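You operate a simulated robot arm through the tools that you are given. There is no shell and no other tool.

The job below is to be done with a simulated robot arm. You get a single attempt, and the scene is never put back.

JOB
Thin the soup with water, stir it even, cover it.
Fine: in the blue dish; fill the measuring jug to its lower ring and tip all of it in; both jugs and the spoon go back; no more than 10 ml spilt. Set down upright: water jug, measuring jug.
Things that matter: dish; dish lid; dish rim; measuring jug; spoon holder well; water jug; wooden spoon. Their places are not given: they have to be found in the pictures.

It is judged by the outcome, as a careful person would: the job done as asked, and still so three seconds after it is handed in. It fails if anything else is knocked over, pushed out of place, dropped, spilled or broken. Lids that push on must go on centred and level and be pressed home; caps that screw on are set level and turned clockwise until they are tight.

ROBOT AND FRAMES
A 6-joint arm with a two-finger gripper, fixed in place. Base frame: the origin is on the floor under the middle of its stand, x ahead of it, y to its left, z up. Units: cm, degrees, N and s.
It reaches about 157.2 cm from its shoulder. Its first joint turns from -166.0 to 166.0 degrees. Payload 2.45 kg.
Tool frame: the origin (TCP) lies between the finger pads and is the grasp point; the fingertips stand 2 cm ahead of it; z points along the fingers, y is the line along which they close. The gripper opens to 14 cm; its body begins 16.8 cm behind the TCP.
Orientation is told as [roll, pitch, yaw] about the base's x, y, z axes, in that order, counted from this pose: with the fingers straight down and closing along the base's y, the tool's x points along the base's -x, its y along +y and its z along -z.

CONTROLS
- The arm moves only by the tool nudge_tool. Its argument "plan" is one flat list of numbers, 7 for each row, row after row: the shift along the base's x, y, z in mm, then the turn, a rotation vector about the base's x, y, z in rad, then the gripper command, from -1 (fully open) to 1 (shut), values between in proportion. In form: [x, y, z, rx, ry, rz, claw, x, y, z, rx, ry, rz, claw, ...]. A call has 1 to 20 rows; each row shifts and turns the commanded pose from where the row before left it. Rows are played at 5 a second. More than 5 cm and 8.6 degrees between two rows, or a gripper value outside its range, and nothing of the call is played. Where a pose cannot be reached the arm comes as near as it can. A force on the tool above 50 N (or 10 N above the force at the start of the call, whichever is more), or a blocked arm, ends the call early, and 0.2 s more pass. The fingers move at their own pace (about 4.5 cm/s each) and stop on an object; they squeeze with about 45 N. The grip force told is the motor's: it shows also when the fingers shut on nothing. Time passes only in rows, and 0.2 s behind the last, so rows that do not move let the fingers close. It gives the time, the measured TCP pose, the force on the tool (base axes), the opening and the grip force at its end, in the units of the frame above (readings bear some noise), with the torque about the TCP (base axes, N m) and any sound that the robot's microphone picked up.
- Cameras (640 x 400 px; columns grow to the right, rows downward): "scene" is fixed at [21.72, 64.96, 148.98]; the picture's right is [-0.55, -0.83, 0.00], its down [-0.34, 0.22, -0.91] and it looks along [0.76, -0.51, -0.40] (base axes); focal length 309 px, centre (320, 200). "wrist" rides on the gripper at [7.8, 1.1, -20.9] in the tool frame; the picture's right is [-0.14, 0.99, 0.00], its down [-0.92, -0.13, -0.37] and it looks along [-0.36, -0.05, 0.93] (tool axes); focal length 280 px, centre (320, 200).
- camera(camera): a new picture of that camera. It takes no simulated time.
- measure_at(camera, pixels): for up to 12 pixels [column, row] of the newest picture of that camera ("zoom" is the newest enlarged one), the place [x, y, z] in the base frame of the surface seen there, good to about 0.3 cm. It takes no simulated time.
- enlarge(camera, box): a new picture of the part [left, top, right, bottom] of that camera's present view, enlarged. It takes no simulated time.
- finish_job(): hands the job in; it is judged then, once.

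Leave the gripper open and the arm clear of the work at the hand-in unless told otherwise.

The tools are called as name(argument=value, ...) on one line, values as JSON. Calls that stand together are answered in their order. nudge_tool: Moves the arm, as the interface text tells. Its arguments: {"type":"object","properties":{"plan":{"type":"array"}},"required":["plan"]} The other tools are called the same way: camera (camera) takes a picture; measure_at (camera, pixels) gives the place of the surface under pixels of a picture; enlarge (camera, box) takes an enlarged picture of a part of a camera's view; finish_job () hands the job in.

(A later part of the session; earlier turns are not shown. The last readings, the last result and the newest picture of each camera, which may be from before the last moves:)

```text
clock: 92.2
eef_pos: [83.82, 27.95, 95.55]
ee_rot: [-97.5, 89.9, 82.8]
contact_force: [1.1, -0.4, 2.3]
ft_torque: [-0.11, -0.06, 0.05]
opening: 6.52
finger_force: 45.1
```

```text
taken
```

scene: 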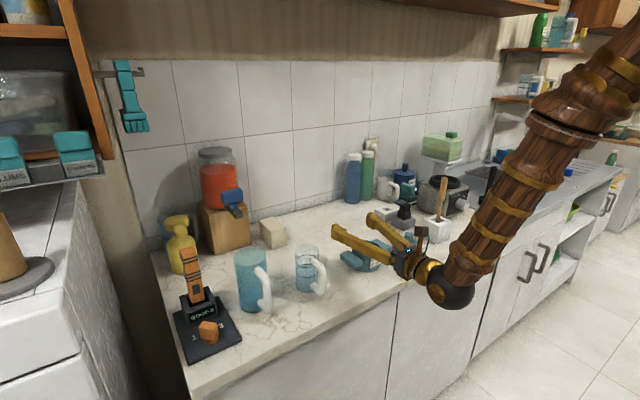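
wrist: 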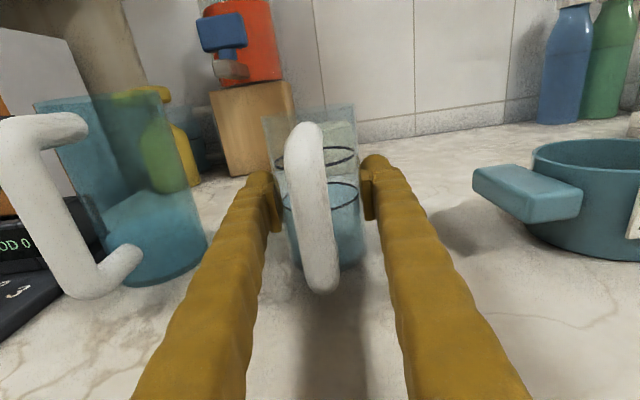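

Gripped at 6.5 cm. I'll lift slowly to about z=107, then carry it toward the dish.

nudge_tool(plan=[0, 0, 3, 0, 0, 0, 1, 0, 0, 5, 0, 0, 0, 1, 0, 0, 8, 0, 0, 0, 1, 0, 0, 10, 0, 0, 0, 1, 0, 0, 12, 0, 0, 0, 1, 0, 0, 12, 0, 0, 0, 1, 0, 0, 12, 0, 0, 0, 1, 0, 0, 12, 0, 0, 0, 1, 0, 0, 12, 0, 0, 0, 1, 0, 0, 10, 0, 0, 0, 1, 0, 0, 8, 0, 0, 0, 1, 0, 0, 6, 0, 0, 0, 1, 0, 0, 3, 0, 0, 0, 1, 0, 0, 2, 0, 0, 0, 1, 0, 0, 0, 0, 0, 0, 1])

camera(camera="wrist")

```text
clock: 95.4
eef_pos: [83.96, 27.79, 107.03]
ee_rot: [-91.2, 89.9, 88.9]
contact_force: [0.1, 0.0, -2.6]
ft_torque: [-0.01, -0.02, 0.01]
opening: 6.51
finger_force: 44.9
```

```text
taken
```

wrist: 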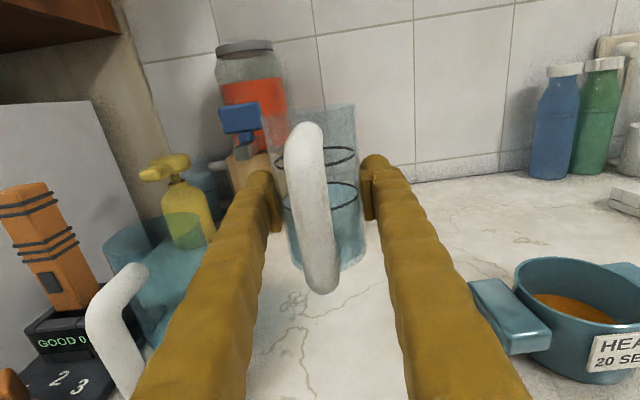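

The hold is solid and the water level is still on the ring. I'll carry it to y≈17.4, x≈82.5 at a gentle pace.

nudge_tool(plan=[0, -3, 0, 0, 0, 0, 1, -1, -6, 0, 0, 0, 0, 1, -1, -9, 0, 0, 0, 0, 1, -2, -10, 0, 0, 0, 0, 1, -2, -10, 0, 0, 0, 0, 1, -2, -10, 0, 0, 0, 0, 1, -2, -10, 0, 0, 0, 0, 1, -2, -10, 0, 0, 0, 0, 1, -1, -10, 0, 0, 0, 0, 1, -1, -10, 0, 0, 0, 0, 1, 0, -8, 0, 0, 0, 0, 1, 0, -6, 0, 0, 0, 0, 1, 0, -3, 0, 0, 0, 0, 1, 0, 0, 0, 0, 0, 0, 1])

camera(camera="wrist")

```text
clock: 98.4
eef_pos: [82.55, 17.52, 107.11]
ee_rot: [-95.6, 89.9, 84.4]
contact_force: [-0.6, 0.9, -3.0]
ft_torque: [-0.01, -0.03, 0.0]
opening: 6.5
finger_force: 44.7
```

```text
taken
```

wrist: 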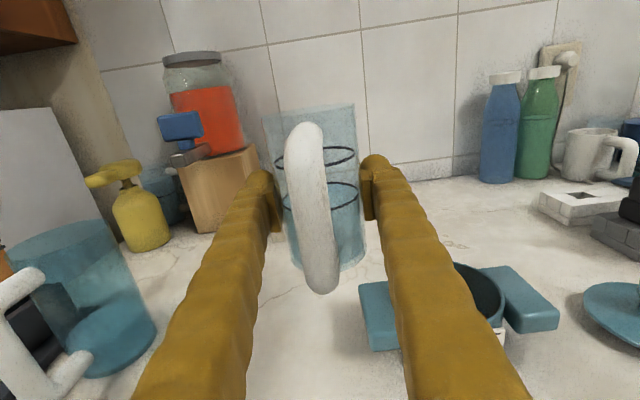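

In position near the dish. I'll tilt gently to about 52°, below flow, while settling to y≈15.7 and z≈103.

nudge_tool(plan=[0, 0, 0, 0.03, 0, 0, 1, 0, 0, 0, 0.06, 0, 0, 1, 0, 0, 0, 0.07, 0, 0, 1, 0, 0, 0, 0.07, 0, 0, 1, 0, 0, 0, 0.07, 0, 0, 1, 0, -1, -2, 0.07, 0, 0, 1, 0, -2, -4, 0.07, 0, 0, 1, 0, -2, -5, 0.07, 0, 0, 1, 0, -2, -6, 0.07, 0, 0, 1, 0, -3, -6, 0.07, 0, 0, 1, 0, -3, -6, 0.07, 0, 0, 1, 0, -2, -5, 0.07, 0, 0, 1, 0, -2, -4, 0.06, 0, 0, 1, 0, -1, -2, 0.03, 0, 0, 1, 0, 0, 0, 0, 0, 0, 1])

camera(camera="wrist")

enlarge(camera="scene", box=[300, 200, 440, 300])

```text
clock: 101.6
eef_pos: [82.55, 15.64, 102.95]
ee_rot: [-90.2, 39.5, 90.0]
contact_force: [0.3, -0.5, -2.7]
ft_torque: [-0.04, -0.03, 0.03]
opening: 6.51
finger_force: 44.8
```

```text
taken
```

wrist: 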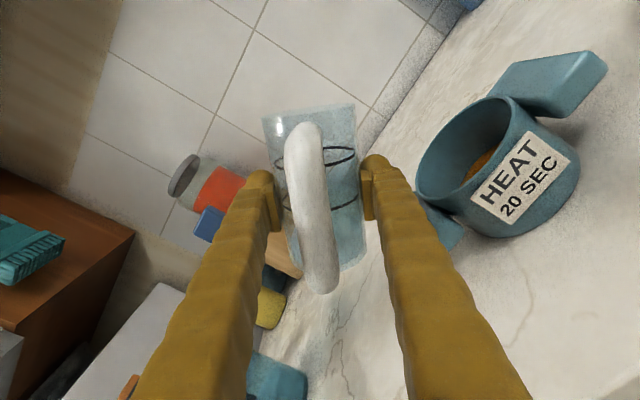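

```text
4.00 times, centred on (370, 250) of scene
```

zoom: 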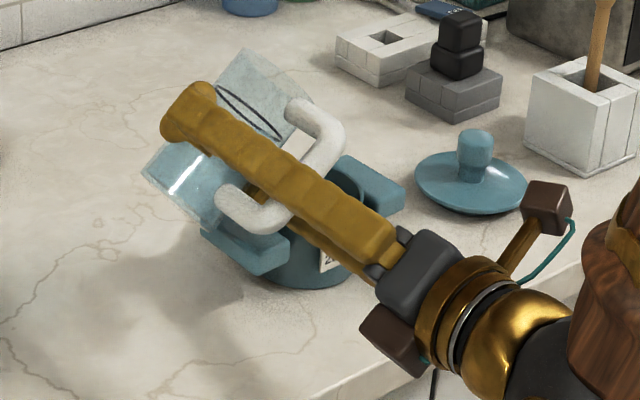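

The tilt is 50° and the lip computes to (82.5, 8.4, 104.7), above the near half of the dish mouth. I'll tilt on slowly until flow starts.

nudge_tool(plan=[0, 0, 0, 0.02, 0, 0, 1, 0, 0, 0, 0.03, 0, 0, 1, 0, 0, 0, 0.03, 0, 0, 1, 0, 0, 0, 0.03, 0, 0, 1, 0, 0, 0, 0.03, 0, 0, 1, 0, 0, 0, 0.03, 0, 0, 1, 0, 0, 0, 0.03, 0, 0, 1, 0, 0, 0, 0.02, 0, 0, 1, 0, 0, 0, 0.02, 0, 0, 1])

camera(camera="wrist")

enlarge(camera="scene", box=[300, 200, 440, 300])

```text
clock: 103.6
eef_pos: [82.6, 15.53, 103.09]
ee_rot: [-90.1, 25.8, 90.0]
contact_force: [-0.2, -0.1, -3.3]
ft_torque: [-0.01, -0.02, 0.02]
opening: 6.52
finger_force: 45.0
```

```text
taken
```

wrist: 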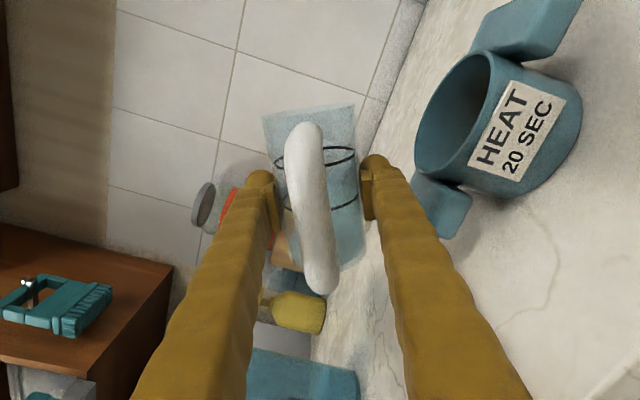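

```text
4.00 times, centred on (370, 250) of scene
```

zoom: 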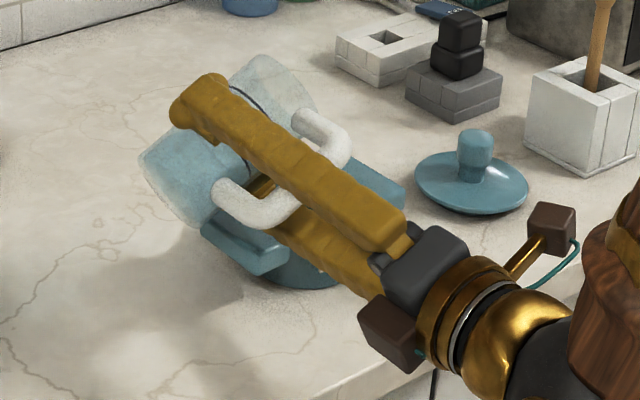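

There's no flow at 64° yet. I'll keep tilting slowly.

nudge_tool(plan=[0, 0, 0, 0.02, 0, 0, 1, 0, 0, 0, 0.02, 0, 0, 1, 0, 0, 0, 0.02, 0, 0, 1, 0, 0, 0, 0.01, 0, 0, 1, 0, 0, 0, 0, 0, 0, 1])

camera(camera="wrist")

```text
clock: 104.8
eef_pos: [82.55, 15.63, 103.03]
ee_rot: [-90.2, 21.7, 90.0]
contact_force: [-0.6, 0.2, -2.1]
ft_torque: [0.01, 0.02, -0.01]
opening: 6.51
finger_force: 44.9
```

```text
taken
```

wrist: 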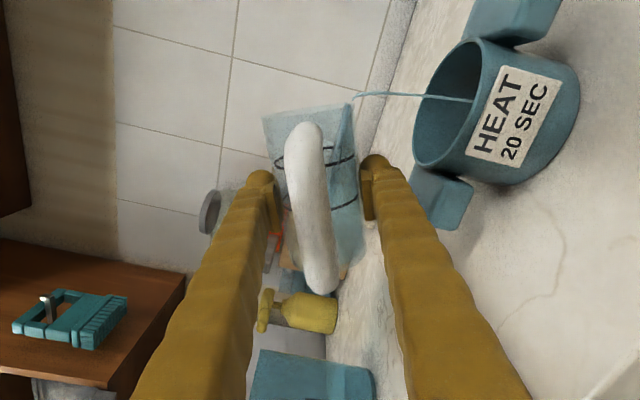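

The stream is falling into the middle of the dish. I'll tilt on slowly to 80°, nudging y to keep the lip over the mouth.

nudge_tool(plan=[0, 0, 0, 0, 0, 0, 1, 0, 0, 0, 0.015, 0, 0, 1, 0, 0, 0, 0.015, 0, 0, 1, 0, -0.5, 0, 0.015, 0, 0, 1, 0, -0.5, 0, 0.015, 0, 0, 1, 0, -0.5, 0, 0.015, 0, 0, 1, 0, -0.5, 0, 0.015, 0, 0, 1, 0, -0.5, 0, 0.015, 0, 0, 1, 0, -0.5, 0, 0.015, 0, 0, 1])

camera(camera="wrist")

enlarge(camera="scene", box=[300, 200, 440, 300])

```text
clock: 106.8
eef_pos: [82.64, 15.3, 103.07]
ee_rot: [-90.2, 14.8, 90.0]
contact_force: [-0.1, -0.1, -2.3]
ft_torque: [-0.05, 0.01, -0.03]
opening: 6.52
finger_force: 45.1
```

```text
taken
```

wrist: 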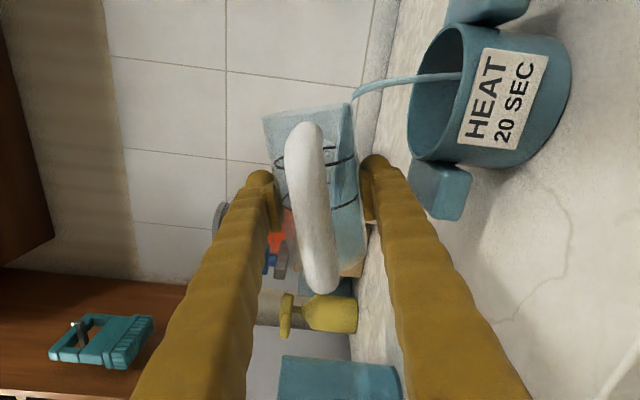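

```text
4.00 times, centred on (370, 250) of scene
```

zoom: 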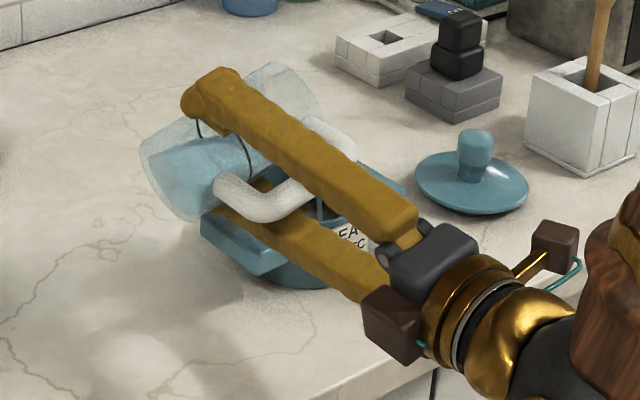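

The stream lands near the centre of the mouth. I'll continue slowly to 85° with the position held.

nudge_tool(plan=[0, 0, 0, 0.01, 0, 0, 1, 0, 0, 0, 0.015, 0, 0, 1, 0, 0, 0, 0.015, 0, 0, 1, 0, 0, 0, 0.015, 0, 0, 1, 0, 0, 0, 0.015, 0, 0, 1, 0, 0, 0, 0.015, 0, 0, 1, 0, 0, 0, 0.015, 0, 0, 1, 0, 0, 0, 0.015, 0, 0, 1, 0, 0, 0, 0.015, 0, 0, 1, 0, 0, 0, 0.015, 0, 0, 1])

camera(camera="wrist")

```text
clock: 109.0
eef_pos: [82.42, 15.34, 103.13]
ee_rot: [-90.3, 6.5, 90.1]
contact_force: [-0.5, -0.5, -0.3]
ft_torque: [-0.01, -0.01, -0.01]
opening: 6.5
finger_force: 45.3
```

```text
taken
```

wrist: 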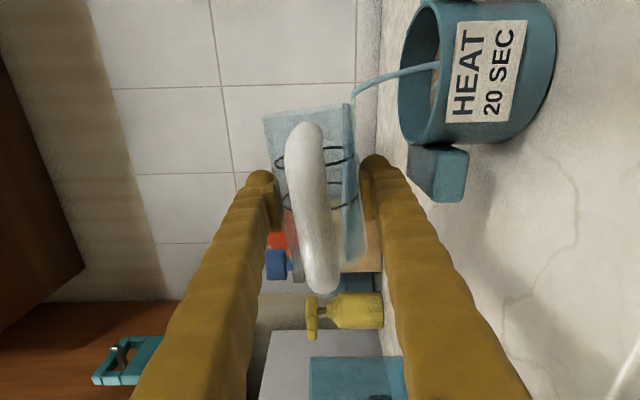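

Only a thin layer is left. I'll go on to about 100°, easing y in to keep the lip over the dish.

nudge_tool(plan=[0, 0, 0, 0.015, 0, 0, 1, 0, 0, 0, 0.02, 0, 0, 1, 0, -0.5, 0, 0.02, 0, 0, 1, 0, -0.5, 0, 0.02, 0, 0, 1, 0, -0.5, 0, 0.02, 0, 0, 1, 0, -1, 0, 0.02, 0, 0, 1, 0, -1, 0, 0.02, 0, 0, 1, 0, -1, 0, 0.02, 0, 0, 1, 0, -1, 0, 0.02, 0, 0, 1, 0, -1, 0, 0.02, 0, 0, 1, 0, -1, 0, 0.02, 0, 0, 1, 0, -1, 0, 0.02, 0, 0, 1, 0, -1, 0, 0.02, 0, 0, 1, 0, -1, 0, 0.02, 0, 0, 1])

camera(camera="wrist")

enlarge(camera="scene", box=[300, 200, 440, 300])

```text
clock: 112.0
eef_pos: [82.49, 14.22, 103.04]
ee_rot: [-90.2, -9.4, 90.0]
contact_force: [-0.7, -0.4, -0.4]
ft_torque: [-0.03, -0.02, -0.03]
opening: 6.49
finger_force: 44.8
```

```text
taken
```

wrist: 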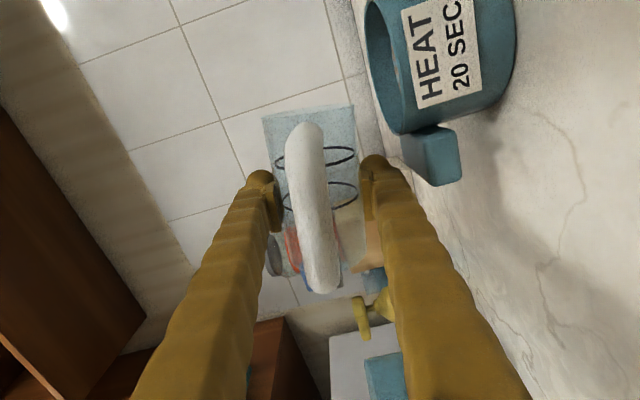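

```text
4.00 times, centred on (370, 250) of scene
```

zoom: 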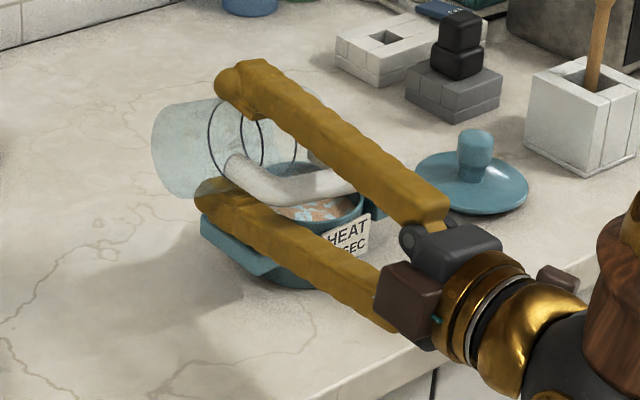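

The measuring jug looks empty and the dish surface is mottled. I'll tip further, to about 115°, to drain any last film and hold it there.

nudge_tool(plan=[0, -1, 1, 0.02, 0, 0, 1, 0, -1, 1, 0.03, 0, 0, 1, 0, -2, 1, 0.03, 0, 0, 1, 0, -2, 1, 0.04, 0, 0, 1, 0, -2, 1, 0.04, 0, 0, 1, 0, -2, 0, 0.04, 0, 0, 1, 0, -2, 0, 0.04, 0, 0, 1, 0, -1, 0, 0.03, 0, 0, 1, 0, 0, 0, 0, 0, 0, 1, 0, 0, 0, 0, 0, 0, 1, 0, 0, 0, 0, 0, 0, 1, 0, 0, 0, 0, 0, 0, 1, 0, 0, 0, 0, 0, 0, 1])

enlarge(camera="wrist", box=[240, 80, 400, 310])

enlarge(camera="scene", box=[320, 200, 420, 290])

```text
clock: 114.8
eef_pos: [82.47, 13.07, 103.66]
ee_rot: [-90.1, -24.8, 89.6]
contact_force: [-0.3, -0.4, -0.9]
ft_torque: [0.0, -0.02, 0.02]
opening: 6.48
finger_force: 44.7
```

```text
1.74 times, centred on (320, 195) of wrist
```

zoom: 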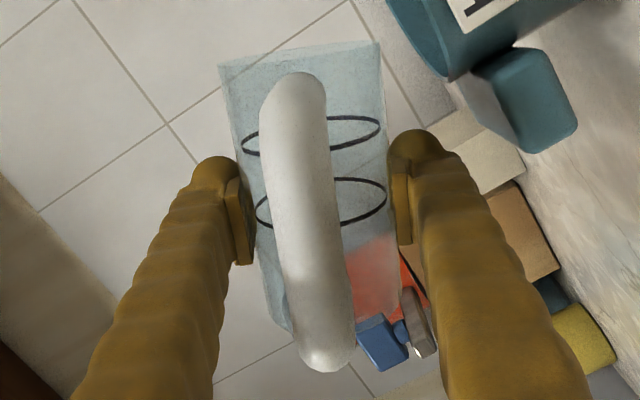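

```text
4.44 times, centred on (370, 245) of scene
```

zoom: 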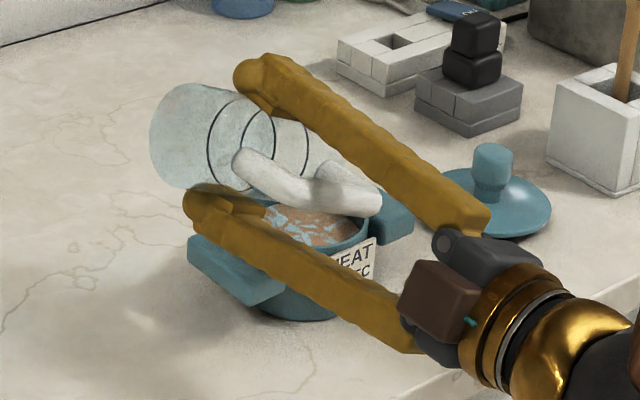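

The jug is drained. I'll rotate it back upright while rising and moving back toward its original spot.

nudge_tool(plan=[0, 2, 2, -0.05, 0, 0, 1, 0, 3, 4, -0.08, 0, 0, 1, 0, 4, 5, -0.1, 0, 0, 1, 0, 4, 6, -0.1, 0, 0, 1, 0, 4, 6, -0.12, 0, 0, 1, 0, 5, 6, -0.12, 0, 0, 1, 0, 8, 6, -0.12, 0, 0, 1, 0, 10, 0, -0.12, 0, 0, 1, 0, 10, 0, -0.12, 0, 0, 1, 0, 10, 0, -0.12, 0, 0, 1, 0, 10, 0, -0.12, 0, 0, 1, 0, 10, 0, -0.12, 0, 0, 1, 0, 10, 0, -0.12, 0, 0, 1, 0, 10, 0, -0.12, 0, 0, 1, 0, 10, 0, -0.12, 0, 0, 1, 0, 10, 0, -0.12, 0, 0, 1, 4, 10, 0, -0.12, 0, 0, 1, 4, 8, 0, -0.08, 0, 0, 1, 4, 6, 0, -0.03, 0, 0, 1, 2, 5.5, 0, 0, 0, 0, 1])

camera(camera="wrist")

camera(camera="scene")

```text
clock: 119.0
eef_pos: [83.98, 27.98, 107.06]
ee_rot: [-80.9, 90.0, 99.2]
contact_force: [-0.5, 0.2, -1.3]
ft_torque: [0.0, -0.02, 0.02]
opening: 6.48
finger_force: 45.1
```

```text
taken
```

wrist: 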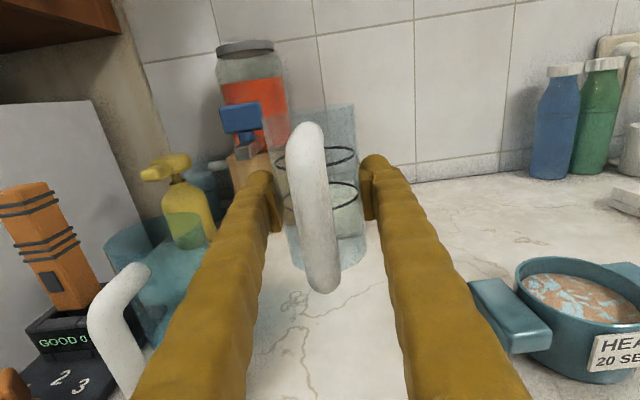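

```text
taken
```

scene: 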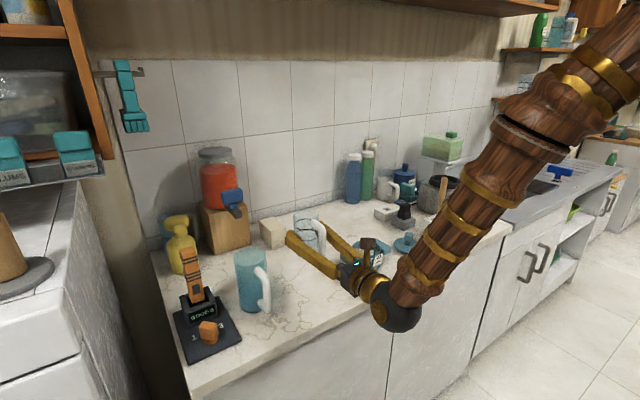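

The jug is upright and empty, and the dish shows mottled, unmixed soup. Lowering the jug back to its spot.

nudge_tool(plan=[0, 0, -5, 0, 0, 0, 1, 0, 0, -10, 0, 0, 0, 1, 0, 0, -15, 0, 0, 0, 1, 0, 0, -18, 0, 0, 0, 1, 0, 0, -18, 0, 0, 0, 1, 0, 0, -16, 0, 0, 0, 1, 0, 0, -12, 0, 0, 0, 1, 0, 0, -9, 0, 0, 0, 1, 0, 0, -5, 0, 0, 0, 1, 0, 0, -3, 0, 0, 0, 1, 0, 0, -2, 0, 0, 0, 1, 0, 0, -1, 0, 0, 0, 1, 0, 0, -1, 0, 0, 0, 1, 0, 0, 0, 0, 0, 0, 1])

camera(camera="wrist")

```text
clock: 122.0
eef_pos: [83.91, 27.9, 95.48]
ee_rot: [-91.6, 89.9, 88.6]
contact_force: [-0.2, -0.1, -0.6]
ft_torque: [0.0, 0.05, -0.03]
opening: 6.45
finger_force: 44.9
```

```text
taken
```

wrist: 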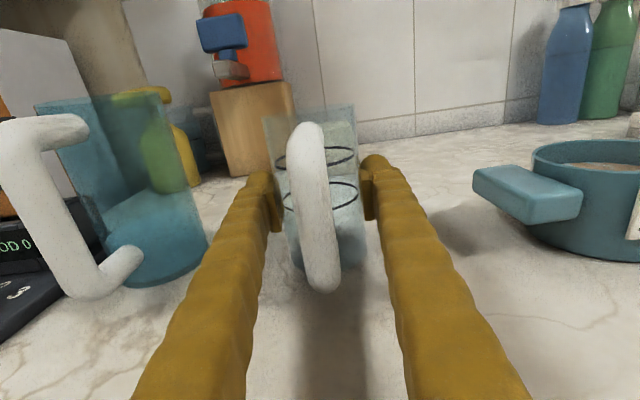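

Nearly touching, with some weight still on the tool. I'll lower another millimetre or so until the counter takes it.

nudge_tool(plan=[0, 0, -0.7, 0, 0, 0, 1, 0, 0, -0.7, 0, 0, 0, 1, 0, 0, 0, 0, 0, 0, 1])

```text
clock: 122.8
eef_pos: [83.84, 27.93, 95.35]
ee_rot: [-104.5, 89.8, 75.8]
contact_force: [-1.0, -0.1, 4.5]
ft_torque: [-0.16, 0.08, -0.05]
opening: 6.47
finger_force: 44.7
```

It's on the counter. I'll open and rise straight up.

nudge_tool(plan=[0, 0, 0.5, 0, 0, 0, 0.5, 0, 0, 0, 0, 0, 0, 0, 0, 0, 0, 0, 0, 0, -0.4, 0, 0, 0, 0, 0, 0, -0.4, 0, 0, 0, 0, 0, 0, -0.4, 0, 0, 10, 0, 0, 0, -0.4, 0, 0, 25, 0, 0, 0, -0.4, 0, 0, 40, 0, 0, 0, -0.4, 0, 0, 40, 0, 0, 0, -0.4, 0, 0, 40, 0, 0, 0, -0.4, 0, 0, 40, 0, 0, 0, -0.4, 0, 0, 40, 0, 0, 0, -0.4, 0, 0, 40, 0, 0, 0, -0.4, 0, 0, 0, 0, 0, 0, -0.4])

camera(camera="wrist")

camera(camera="scene")

```text
clock: 125.8
eef_pos: [83.58, 27.63, 122.78]
ee_rot: [-84.1, 89.9, 96.1]
contact_force: [0.3, -0.3, 0.1]
ft_torque: [0.03, -0.05, 0.01]
opening: 9.78
finger_force: 0.1
```

```text
taken
```

wrist: 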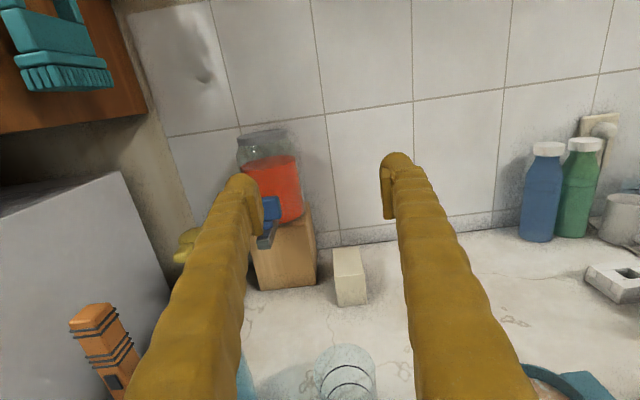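

```text
taken
```

scene: 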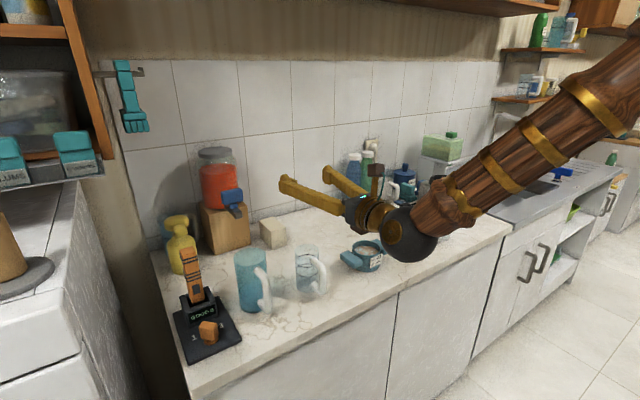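

Both jugs stand back in place. For the spoon I want fingers-down, so I'll rise and unwind the rotation along the same safe path in reverse while moving toward -y.

nudge_tool(plan=[0, 0, 40, 0, 0, 0, -0.4, 0, 0, 40, 0, 0, 0, -0.4, 0, 0, 40, 0, 0, 0, -0.4, 0, 0, 0, 0.10578, 0, -0.10578, -0.4, 0, -5, 0, 0.10578, 0, -0.10578, -0.4, 0, -5, 0, 0.10578, 0, -0.10578, -0.4, 0, -10, 0, 0.10578, 0, -0.10578, -0.4, 0, -10, 0, 0.10578, 0, -0.10578, -0.4, 0, -10, 0, 0.10578, 0, -0.10578, -0.4, 0, -10, 0, 0.10578, 0, -0.10578, -0.4, 0, -10, 0, 0.10578, 0, -0.10578, -0.4, 0, -10, 0, 0.10578, 0, -0.10578, -0.4, 0, -10, 0, 0.10578, 0, -0.10578, -0.4, 0, -10, 0, 0.10578, 0, -0.10578, -0.4, 0, -10, 0, 0.10578, 0, -0.10578, -0.4, 0, -10, 0, 0.10578, 0, -0.10578, -0.4, 0, -10, 0, 0.10578, 0, -0.10578, -0.4, 0, -10, 0, 0.10578, 0, -0.10578, -0.4, 0, -10, 0, 0.10578, 0, -0.10578, -0.4, 0, -10, 0, 0.10578, 0, -0.10578, -0.4])

```text
clock: 130.0
eef_pos: [83.85, 12.92, 134.87]
ee_rot: [-23.7, 4.8, 23.4]
contact_force: [0.0, -0.3, -0.5]
ft_torque: [-0.01, -0.01, -0.01]
opening: 9.82
finger_force: 0.0
```

Four more turn steps remain. I'll finish them and travel to above the spoon (80.6, -25.2) at z≈135.

nudge_tool(plan=[0, -20, 0, 0.10578, 0, -0.10578, -0.4, 0, -30, 0, 0.10578, 0, -0.10578, -0.4, 0, -40, 0, 0.10578, 0, -0.10578, -0.4, 0, -40, 0, 0.10578, 0, -0.10578, -0.4, -4, -45, 0, 0, 0, 0, -0.3, -5, -45, 0, 0, 0, 0, -0.3, -6, -45, 0, 0, 0, 0, -0.3, -6, -45, 0, 0, 0, 0, -0.3, -6, -45, 0, 0, 0, 0, -0.3, -5, -26, 0, 0, 0, 0, -0.3, 0, 0, 0, 0, 0, 0, -0.3, 0, 0, 0, 0, 0, 0, -0.3])

camera(camera="wrist")

camera(camera="scene")

```text
clock: 132.6
eef_pos: [80.82, -25.05, 135.05]
ee_rot: [-0.3, -0.1, -0.1]
contact_force: [-0.1, -0.3, -0.3]
ft_torque: [-0.01, 0.03, 0.01]
opening: 9.11
finger_force: 0.1
```

```text
taken
```

wrist: 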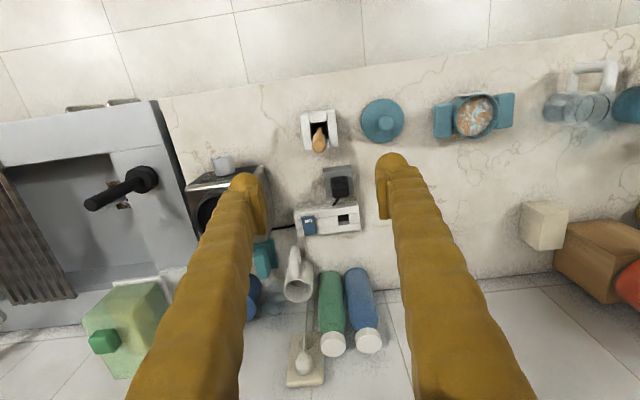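

```text
taken
```

scene: 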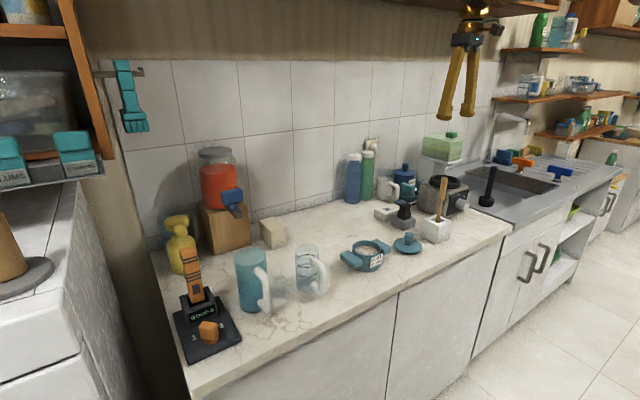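

The whole counter is in view and the spoon is at (320,138). I'll zoom in on the spoon and measure its top.

enlarge(camera="wrist", box=[285, 95, 355, 165])

measure_at(camera="zoom", pixels=[[310, 240], [320, 230], [300, 260], [320, 260], [340, 240], [310, 200], [315, 150], [210, 110], [430, 110], [400, 245], [220, 260], [320, 120]])

```text
5.71 times, centred on (320, 130) of wrist
```

zoom: 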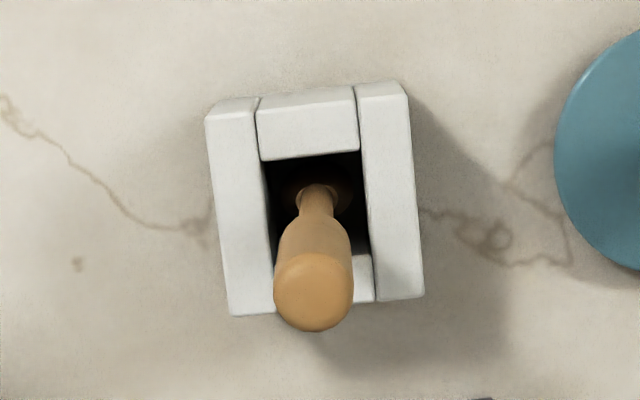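

```text
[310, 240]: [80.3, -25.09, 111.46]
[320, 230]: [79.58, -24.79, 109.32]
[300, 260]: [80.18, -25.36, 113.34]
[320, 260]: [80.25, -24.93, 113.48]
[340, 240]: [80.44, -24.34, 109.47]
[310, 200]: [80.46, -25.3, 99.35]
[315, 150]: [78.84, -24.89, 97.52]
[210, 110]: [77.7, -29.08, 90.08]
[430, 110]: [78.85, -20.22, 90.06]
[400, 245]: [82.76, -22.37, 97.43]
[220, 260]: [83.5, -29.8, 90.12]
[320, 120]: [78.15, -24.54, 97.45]
```

Measuring the spoon's top circle (centre about (314,292) in the zoom) and the well's inner edges.

measure_at(camera="zoom", pixels=[[314, 292], [314, 258], [314, 325], [280, 292], [348, 292], [262, 165], [357, 155], [275, 290], [372, 295], [300, 190], [340, 190], [330, 210]])

```text
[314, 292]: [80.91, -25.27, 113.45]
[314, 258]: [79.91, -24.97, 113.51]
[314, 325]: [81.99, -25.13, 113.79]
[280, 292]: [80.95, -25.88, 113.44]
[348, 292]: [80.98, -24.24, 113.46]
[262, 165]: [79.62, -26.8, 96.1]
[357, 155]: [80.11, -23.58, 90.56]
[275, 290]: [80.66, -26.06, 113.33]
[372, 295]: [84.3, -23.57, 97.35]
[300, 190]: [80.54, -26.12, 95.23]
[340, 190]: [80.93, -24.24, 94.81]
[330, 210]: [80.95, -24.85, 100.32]
```

The spoon stands vertical at (80.95, -25.1): top at z≈113.5, thick handle of radius about 1 cm, head in the well from z≈90.6 to 95. I'll lower over the handle to z≈109.5.

nudge_tool(plan=[1, -0.5, -20, 0, 0, 0, -0.3, 0, 0, -40, 0, 0, 0, -0.3, 0, 0, -40, 0, 0, 0, -0.3, 0, 0, -40, 0, 0, 0, -0.3, 0, 0, -40, 0, 0, 0, -0.3, 0, 0, -35, 0, 0, 0, -0.3, 0, 0, -25, 0, 0, 0, -0.3, 0, 0, -15, 0, 0, 0, -0.3, 0, 0, 0, 0, 0, 0, -0.3, 0, 0, 0, 0, 0, 0, -0.3])

camera(camera="wrist")

enlarge(camera="scene", box=[390, 130, 500, 250])

```text
clock: 134.8
eef_pos: [80.89, -25.28, 109.39]
ee_rot: [-0.2, 0.0, 0.0]
contact_force: [0.6, 0.3, -0.4]
ft_torque: [0.02, 0.01, 0.0]
opening: 9.1
finger_force: 0.0
```

```text
taken
```

wrist: 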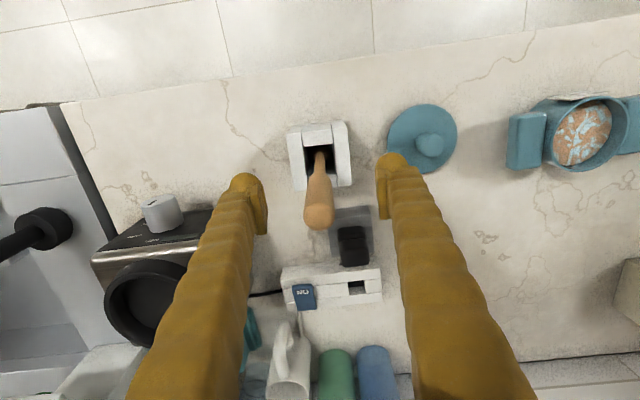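

```text
3.33 times, centred on (445, 190) of scene
```

zoom: 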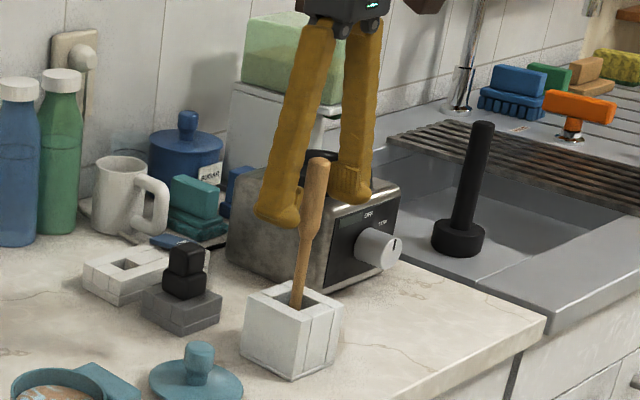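

The handle is centred between the pads. Closing on it.

nudge_tool(plan=[0, 0, 0, 0, 0, 0, 0.2, 0, 0, 0, 0, 0, 0, 0.6, 0, 0, 0, 0, 0, 0, 1, 0, 0, 0, 0, 0, 0, 1, 0, 0, 0, 0, 0, 0, 1])

camera(camera="wrist")

```text
clock: 136.0
eef_pos: [80.84, -25.21, 109.44]
ee_rot: [-0.2, 0.0, -0.2]
contact_force: [-0.2, 0.7, -0.1]
ft_torque: [0.0, 0.04, 0.01]
opening: 2.01
finger_force: 25.9
```

```text
taken
```

wrist: 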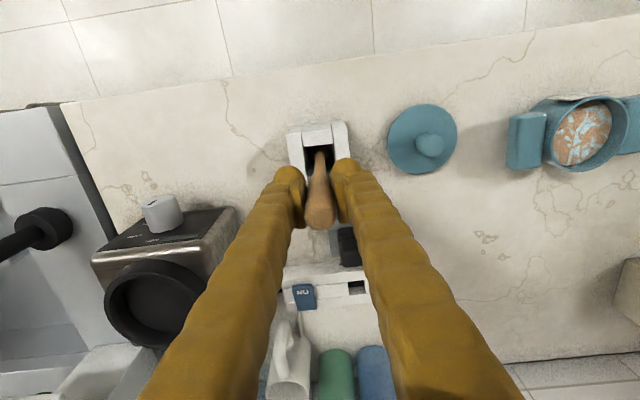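

The spoon is gripped at 2.0 cm. I'll lift it straight up about 11 cm so the head clears the holder.

nudge_tool(plan=[0, 0, 3, 0, 0, 0, 1, 0, 0, 8, 0, 0, 0, 1, 0, 0, 12, 0, 0, 0, 1, 0, 0, 15, 0, 0, 0, 1, 0, 0, 18, 0, 0, 0, 1, 0, 0, 18, 0, 0, 0, 1, 0, 0, 16, 0, 0, 0, 1, 0, 0, 12, 0, 0, 0, 1, 0, 0, 8, 0, 0, 0, 1, 0, 0, 0, 0, 0, 0, 1])

camera(camera="wrist")

enlarge(camera="scene", box=[390, 110, 500, 250])

```text
clock: 138.2
eef_pos: [80.89, -25.31, 120.35]
ee_rot: [-0.2, 0.1, -0.1]
contact_force: [1.0, 0.3, 0.1]
ft_torque: [-0.03, 0.03, 0.01]
opening: 1.84
finger_force: 42.8
```

```text
taken
```

wrist: 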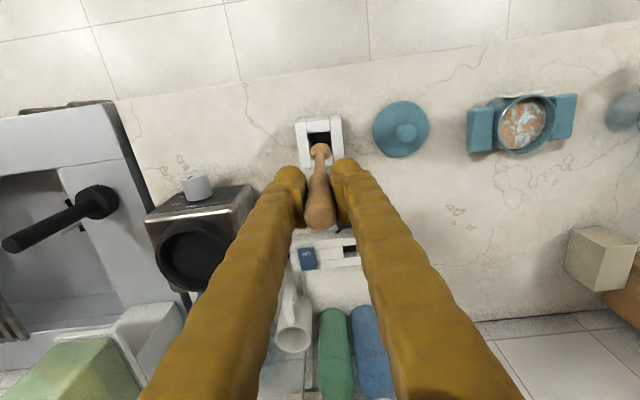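

```text
2.86 times, centred on (445, 180) of scene
```

zoom: 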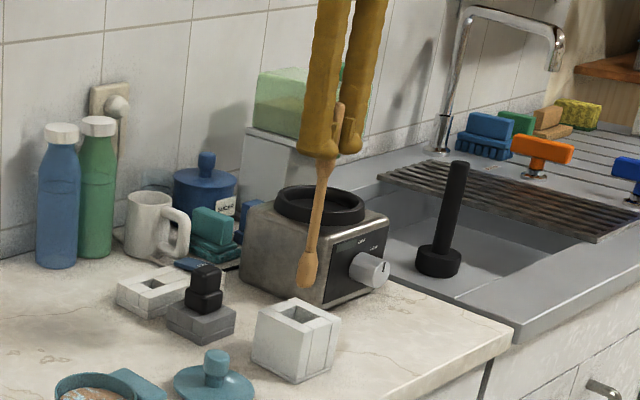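

The spoon is out cleanly with its small head hanging down. I'll measure the head to know its tip height and lean.

measure_at(camera="zoom", pixels=[[308, 286], [307, 270], [308, 255], [314, 225], [320, 190], [325, 165], [300, 272], [316, 272], [341, 112]])

enlarge(camera="wrist", box=[285, 110, 365, 240])

```text
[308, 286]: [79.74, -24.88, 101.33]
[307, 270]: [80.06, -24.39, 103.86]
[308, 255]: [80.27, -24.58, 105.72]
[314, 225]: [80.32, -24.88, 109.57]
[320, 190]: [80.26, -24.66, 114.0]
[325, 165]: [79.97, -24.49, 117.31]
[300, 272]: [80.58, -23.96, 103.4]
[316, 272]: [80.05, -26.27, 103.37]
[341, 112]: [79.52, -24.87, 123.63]
```

```text
3.08 times, centred on (325, 175) of wrist
```

zoom: 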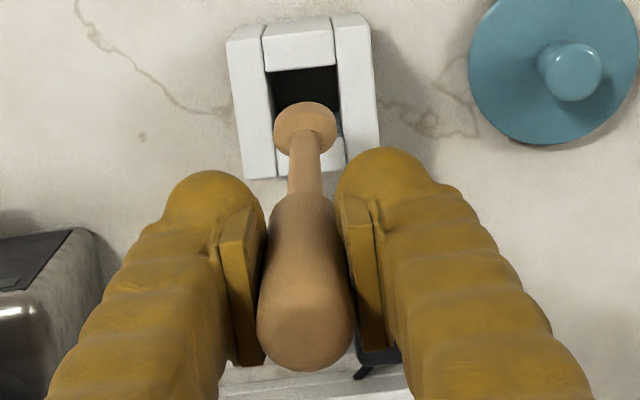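

The tip is at z≈101.3, about 19 cm below the TCP, and the spoon hangs straight. I'll carry it over to the dish centre (82.55, 7.05).

nudge_tool(plan=[1, 10, 0, 0, 0, 0, 1, 1.5, 25, 0, 0, 0, 0, 1, 2, 35, 0, 0, 0, 0, 1, 2, 40, 0, 0, 0, 0, 1, 2, 40, 0, 0, 0, 0, 1, 2, 40, 0, 0, 0, 0, 1, 2, 40, 0, 0, 0, 0, 1, 2, 40, 0, 0, 0, 0, 1, 1, 30, 0, 0, 0, 0, 1, 1, 16, 0, 0, 0, 0, 1, 0, 6, 0, 0, 0, 0, 1, 0, 0, 0, 0, 0, 0, 1, 0, 0, 0, 0, 0, 0, 1])

camera(camera="wrist")

enlarge(camera="scene", box=[300, 170, 440, 290])

```text
clock: 141.0
eef_pos: [82.56, 7.03, 120.55]
ee_rot: [-0.2, -0.1, 0.0]
contact_force: [0.2, 0.1, -1.0]
ft_torque: [0.02, 0.02, 0.07]
opening: 1.83
finger_force: 44.2
```

```text
taken
```

wrist: 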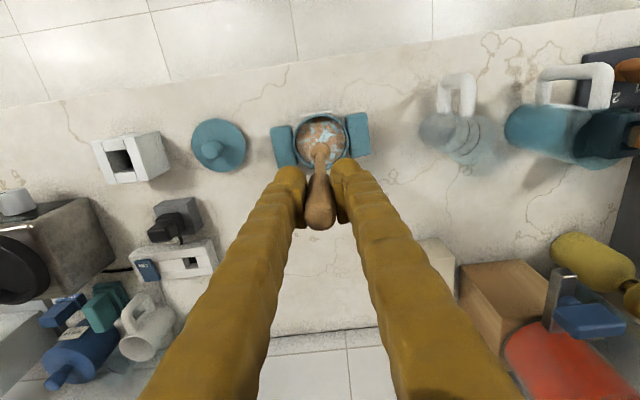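

```text
3.33 times, centred on (370, 230) of scene
```

zoom: 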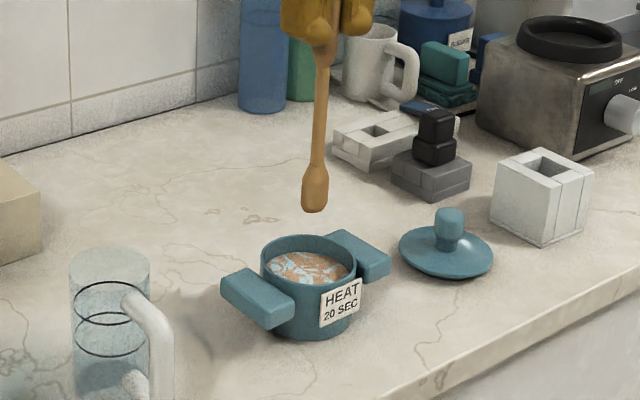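

The spoon hangs over the dish. I'll double-check the dish centre and the soup level from this top view.

enlarge(camera="wrist", box=[265, 95, 375, 185])

measure_at(camera="zoom", pixels=[[311, 85], [200, 170], [445, 165], [230, 110], [405, 105], [270, 150], [350, 130], [330, 110], [290, 200], [380, 190], [235, 230], [420, 225]])

```text
4.44 times, centred on (320, 140) of wrist
```

zoom: 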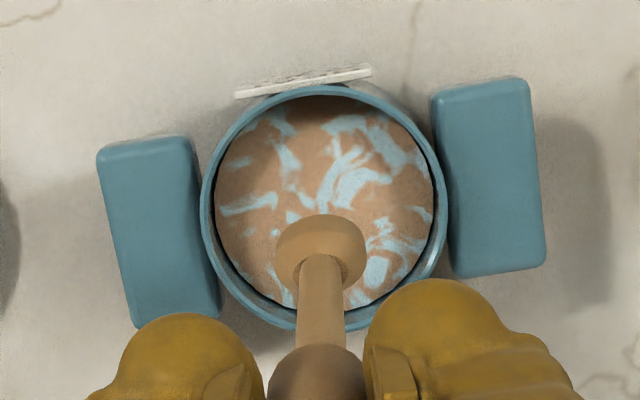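

```text
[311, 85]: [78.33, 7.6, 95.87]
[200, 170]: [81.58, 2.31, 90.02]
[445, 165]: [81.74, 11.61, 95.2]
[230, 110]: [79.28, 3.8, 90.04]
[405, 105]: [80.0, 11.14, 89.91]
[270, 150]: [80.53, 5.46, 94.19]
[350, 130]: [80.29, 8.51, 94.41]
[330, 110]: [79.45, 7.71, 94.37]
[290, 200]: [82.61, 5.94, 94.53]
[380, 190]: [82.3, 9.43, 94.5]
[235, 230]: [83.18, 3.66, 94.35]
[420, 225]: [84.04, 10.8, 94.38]
```

The soup level is z≈94.4, 1.7 cm below the rim. A few more points right on the rim will fix the centre.

measure_at(camera="zoom", pixels=[[207, 200], [441, 200], [321, 91], [250, 302], [226, 270], [428, 262], [420, 130], [230, 133], [270, 100], [380, 100], [210, 235], [440, 230]])

```text
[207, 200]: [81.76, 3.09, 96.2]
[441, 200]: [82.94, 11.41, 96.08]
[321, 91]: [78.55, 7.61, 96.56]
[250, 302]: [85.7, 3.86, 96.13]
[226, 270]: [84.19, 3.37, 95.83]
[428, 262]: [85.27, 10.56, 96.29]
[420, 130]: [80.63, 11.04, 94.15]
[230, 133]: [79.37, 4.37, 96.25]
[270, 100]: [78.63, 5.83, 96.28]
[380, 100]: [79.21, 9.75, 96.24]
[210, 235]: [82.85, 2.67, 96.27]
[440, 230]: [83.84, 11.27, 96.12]
```

The dish centre is about (82.6, 7.1). I'll lower the spoon slowly until its tip is near z≈91.3, just above the dish floor.

nudge_tool(plan=[0, 0.5, -8, 0, 0, 0, 1, 0, 0, -14, 0, 0, 0, 1, 0, 0, -15, 0, 0, 0, 1, 0, 0, -14, 0, 0, 0, 1, 0, 0, -12, 0, 0, 0, 1, 0, 0, -10, 0, 0, 0, 1, 0, 0, -8, 0, 0, 0, 1, 0, 0, -7, 0, 0, 0, 1, 0, 0, -6, 0, 0, 0, 1, 0, 0, -5, 0, 0, 0, 1, 0, 0, -3, 0, 0, 0, 1, 0, 0, 0, 0, 0, 0, 1])

enlarge(camera="wrist", box=[255, 85, 385, 225])

enlarge(camera="scene", box=[300, 170, 440, 290])

```text
clock: 143.6
eef_pos: [82.4, 6.84, 110.18]
ee_rot: [-0.2, 0.1, -0.1]
contact_force: [0.3, -0.3, -0.5]
ft_torque: [0.01, -0.01, 0.01]
opening: 1.83
finger_force: 43.9
```

```text
2.86 times, centred on (320, 155) of wrist
```

zoom: 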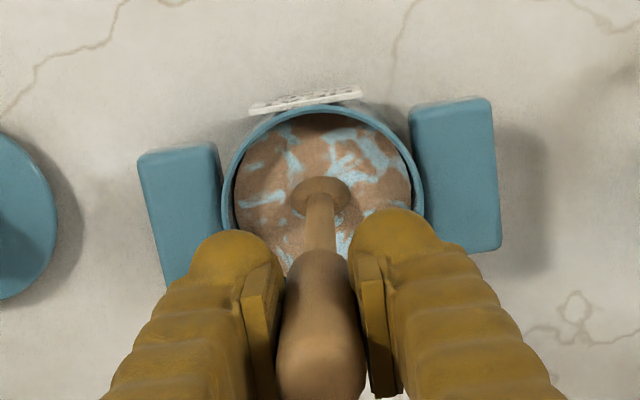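

```text
3.33 times, centred on (370, 230) of scene
```

zoom: 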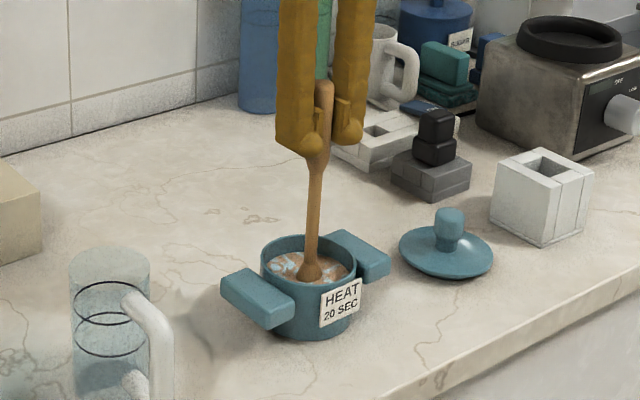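

The spoon head is in the soup with no contact force. I'll stir in circles of 1.8 cm radius at a gentle pace and check the force and spill risk.

nudge_tool(plan=[9, 0, 0, 0, 0, 0, 1, 9, 0, 0, 0, 0, 0, 1, -2.41, 9, 0, 0, 0, 0, 1, -6.59, 6.59, 0, 0, 0, 0, 1, -9, 2.41, 0, 0, 0, 0, 1, -9, -2.41, 0, 0, 0, 0, 1, -6.59, -6.59, 0, 0, 0, 0, 1, -2.41, -9, 0, 0, 0, 0, 1, 2.41, -9, 0, 0, 0, 0, 1, 6.59, -6.59, 0, 0, 0, 0, 1, 9, -2.41, 0, 0, 0, 0, 1, 9, 2.41, 0, 0, 0, 0, 1, 6.59, 6.59, 0, 0, 0, 0, 1, 2.41, 9, 0, 0, 0, 0, 1, -2.41, 9, 0, 0, 0, 0, 1, -6.59, 6.59, 0, 0, 0, 0, 1, -9, 2.41, 0, 0, 0, 0, 1, -9, -2.41, 0, 0, 0, 0, 1, -6.59, -6.59, 0, 0, 0, 0, 1, -2.41, -9, 0, 0, 0, 0, 1])

enlarge(camera="wrist", box=[255, 85, 385, 225])

enlarge(camera="scene", box=[320, 210, 420, 290])

```text
clock: 147.8
eef_pos: [80.73, 6.95, 110.27]
ee_rot: [-0.2, 0.0, -0.2]
contact_force: [-0.7, 0.1, -0.8]
ft_torque: [-0.02, -0.02, 0.02]
opening: 1.85
finger_force: 43.8
```

```text
2.86 times, centred on (320, 155) of wrist
```

zoom: 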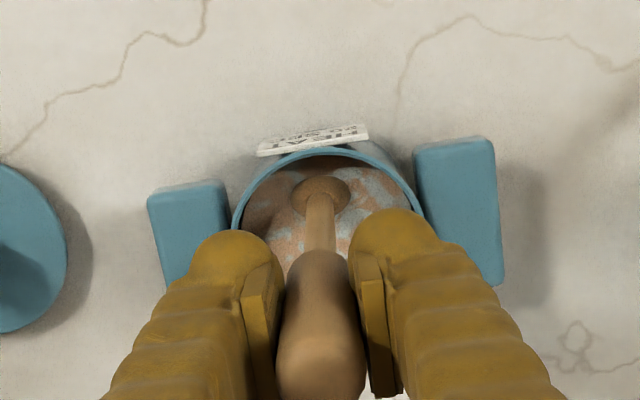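

```text
5.00 times, centred on (370, 250) of scene
```

zoom: 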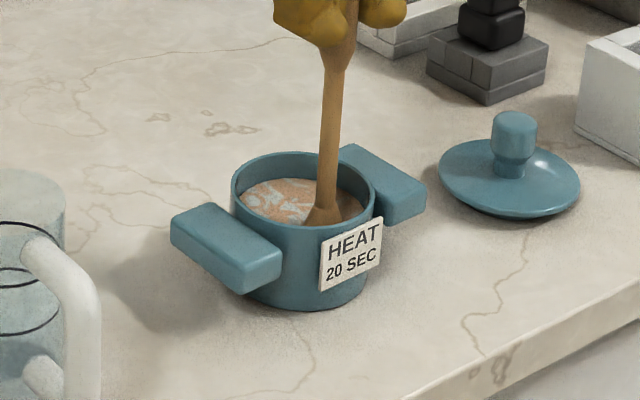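

The streaks are fading. I'll keep stirring.

nudge_tool(plan=[2.41, -9, 0, 0, 0, 0, 1, 6.59, -6.59, 0, 0, 0, 0, 1, 9, -2.41, 0, 0, 0, 0, 1, 9, 2.41, 0, 0, 0, 0, 1, 6.59, 6.59, 0, 0, 0, 0, 1, 2.41, 9, 0, 0, 0, 0, 1, -2.41, 9, 0, 0, 0, 0, 1, -6.59, 6.59, 0, 0, 0, 0, 1, -9, 2.41, 0, 0, 0, 0, 1, -9, -2.41, 0, 0, 0, 0, 1, -6.59, -6.59, 0, 0, 0, 0, 1, -2.41, -9, 0, 0, 0, 0, 1, 2.41, -9, 0, 0, 0, 0, 1, 6.59, -6.59, 0, 0, 0, 0, 1, 9, -2.41, 0, 0, 0, 0, 1, 9, 2.41, 0, 0, 0, 0, 1, 6.59, 6.59, 0, 0, 0, 0, 1, 2.41, 9, 0, 0, 0, 0, 1, -2.41, 9, 0, 0, 0, 0, 1, -6.59, 6.59, 0, 0, 0, 0, 1])

enlarge(camera="scene", box=[330, 225, 400, 280])

```text
clock: 152.0
eef_pos: [83.44, 8.71, 110.28]
ee_rot: [-0.2, 0.0, 0.0]
contact_force: [0.1, 0.1, -1.6]
ft_torque: [-0.01, 0.01, -0.04]
opening: 1.83
finger_force: 43.6
```

```text
7.27 times, centred on (365, 252) of scene
```

zoom: 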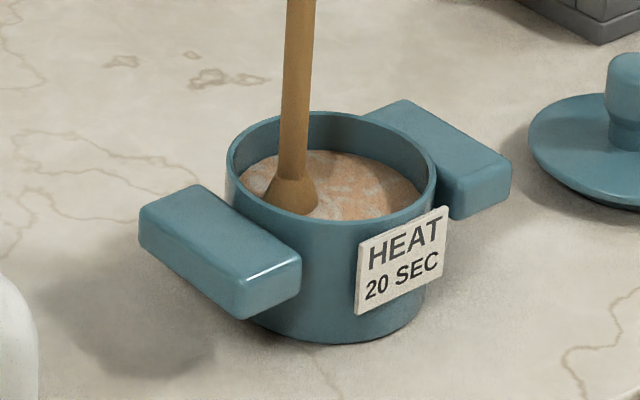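

More even now. Continuing to stir from here.

nudge_tool(plan=[-9, 2.41, 0, 0, 0, 0, 1, -9, -2.41, 0, 0, 0, 0, 1, -6.59, -6.59, 0, 0, 0, 0, 1, -2.41, -9, 0, 0, 0, 0, 1, 2.41, -9, 0, 0, 0, 0, 1, 6.59, -6.59, 0, 0, 0, 0, 1, 9, -2.41, 0, 0, 0, 0, 1, 9, 2.41, 0, 0, 0, 0, 1, 6.59, 6.59, 0, 0, 0, 0, 1, 2.41, 9, 0, 0, 0, 0, 1, -2.41, 9, 0, 0, 0, 0, 1, -6.59, 6.59, 0, 0, 0, 0, 1, -9, 2.41, 0, 0, 0, 0, 1, -9, -2.41, 0, 0, 0, 0, 1, -6.59, -6.59, 0, 0, 0, 0, 1, -2.41, -9, 0, 0, 0, 0, 1, 2.41, -9, 0, 0, 0, 0, 1, 6.59, -6.59, 0, 0, 0, 0, 1, 9, -2.41, 0, 0, 0, 0, 1, 9, 2.41, 0, 0, 0, 0, 1])

enlarge(camera="scene", box=[330, 225, 400, 280])

```text
clock: 156.2
eef_pos: [83.19, 5.46, 110.22]
ee_rot: [-0.1, -0.1, -0.1]
contact_force: [-0.1, 0.1, -0.8]
ft_torque: [0.0, 0.0, 0.0]
opening: 1.84
finger_force: 43.9
```

```text
7.27 times, centred on (365, 252) of scene
```

zoom: 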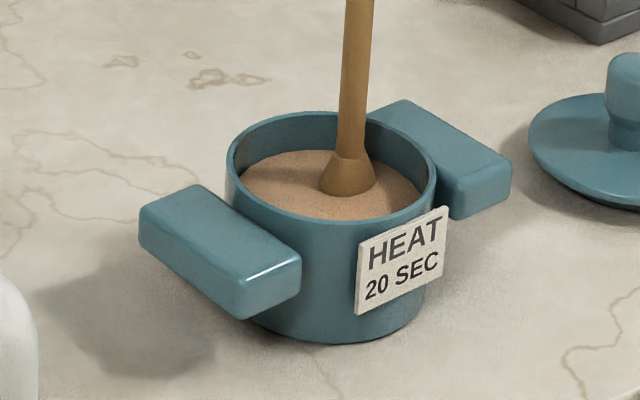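

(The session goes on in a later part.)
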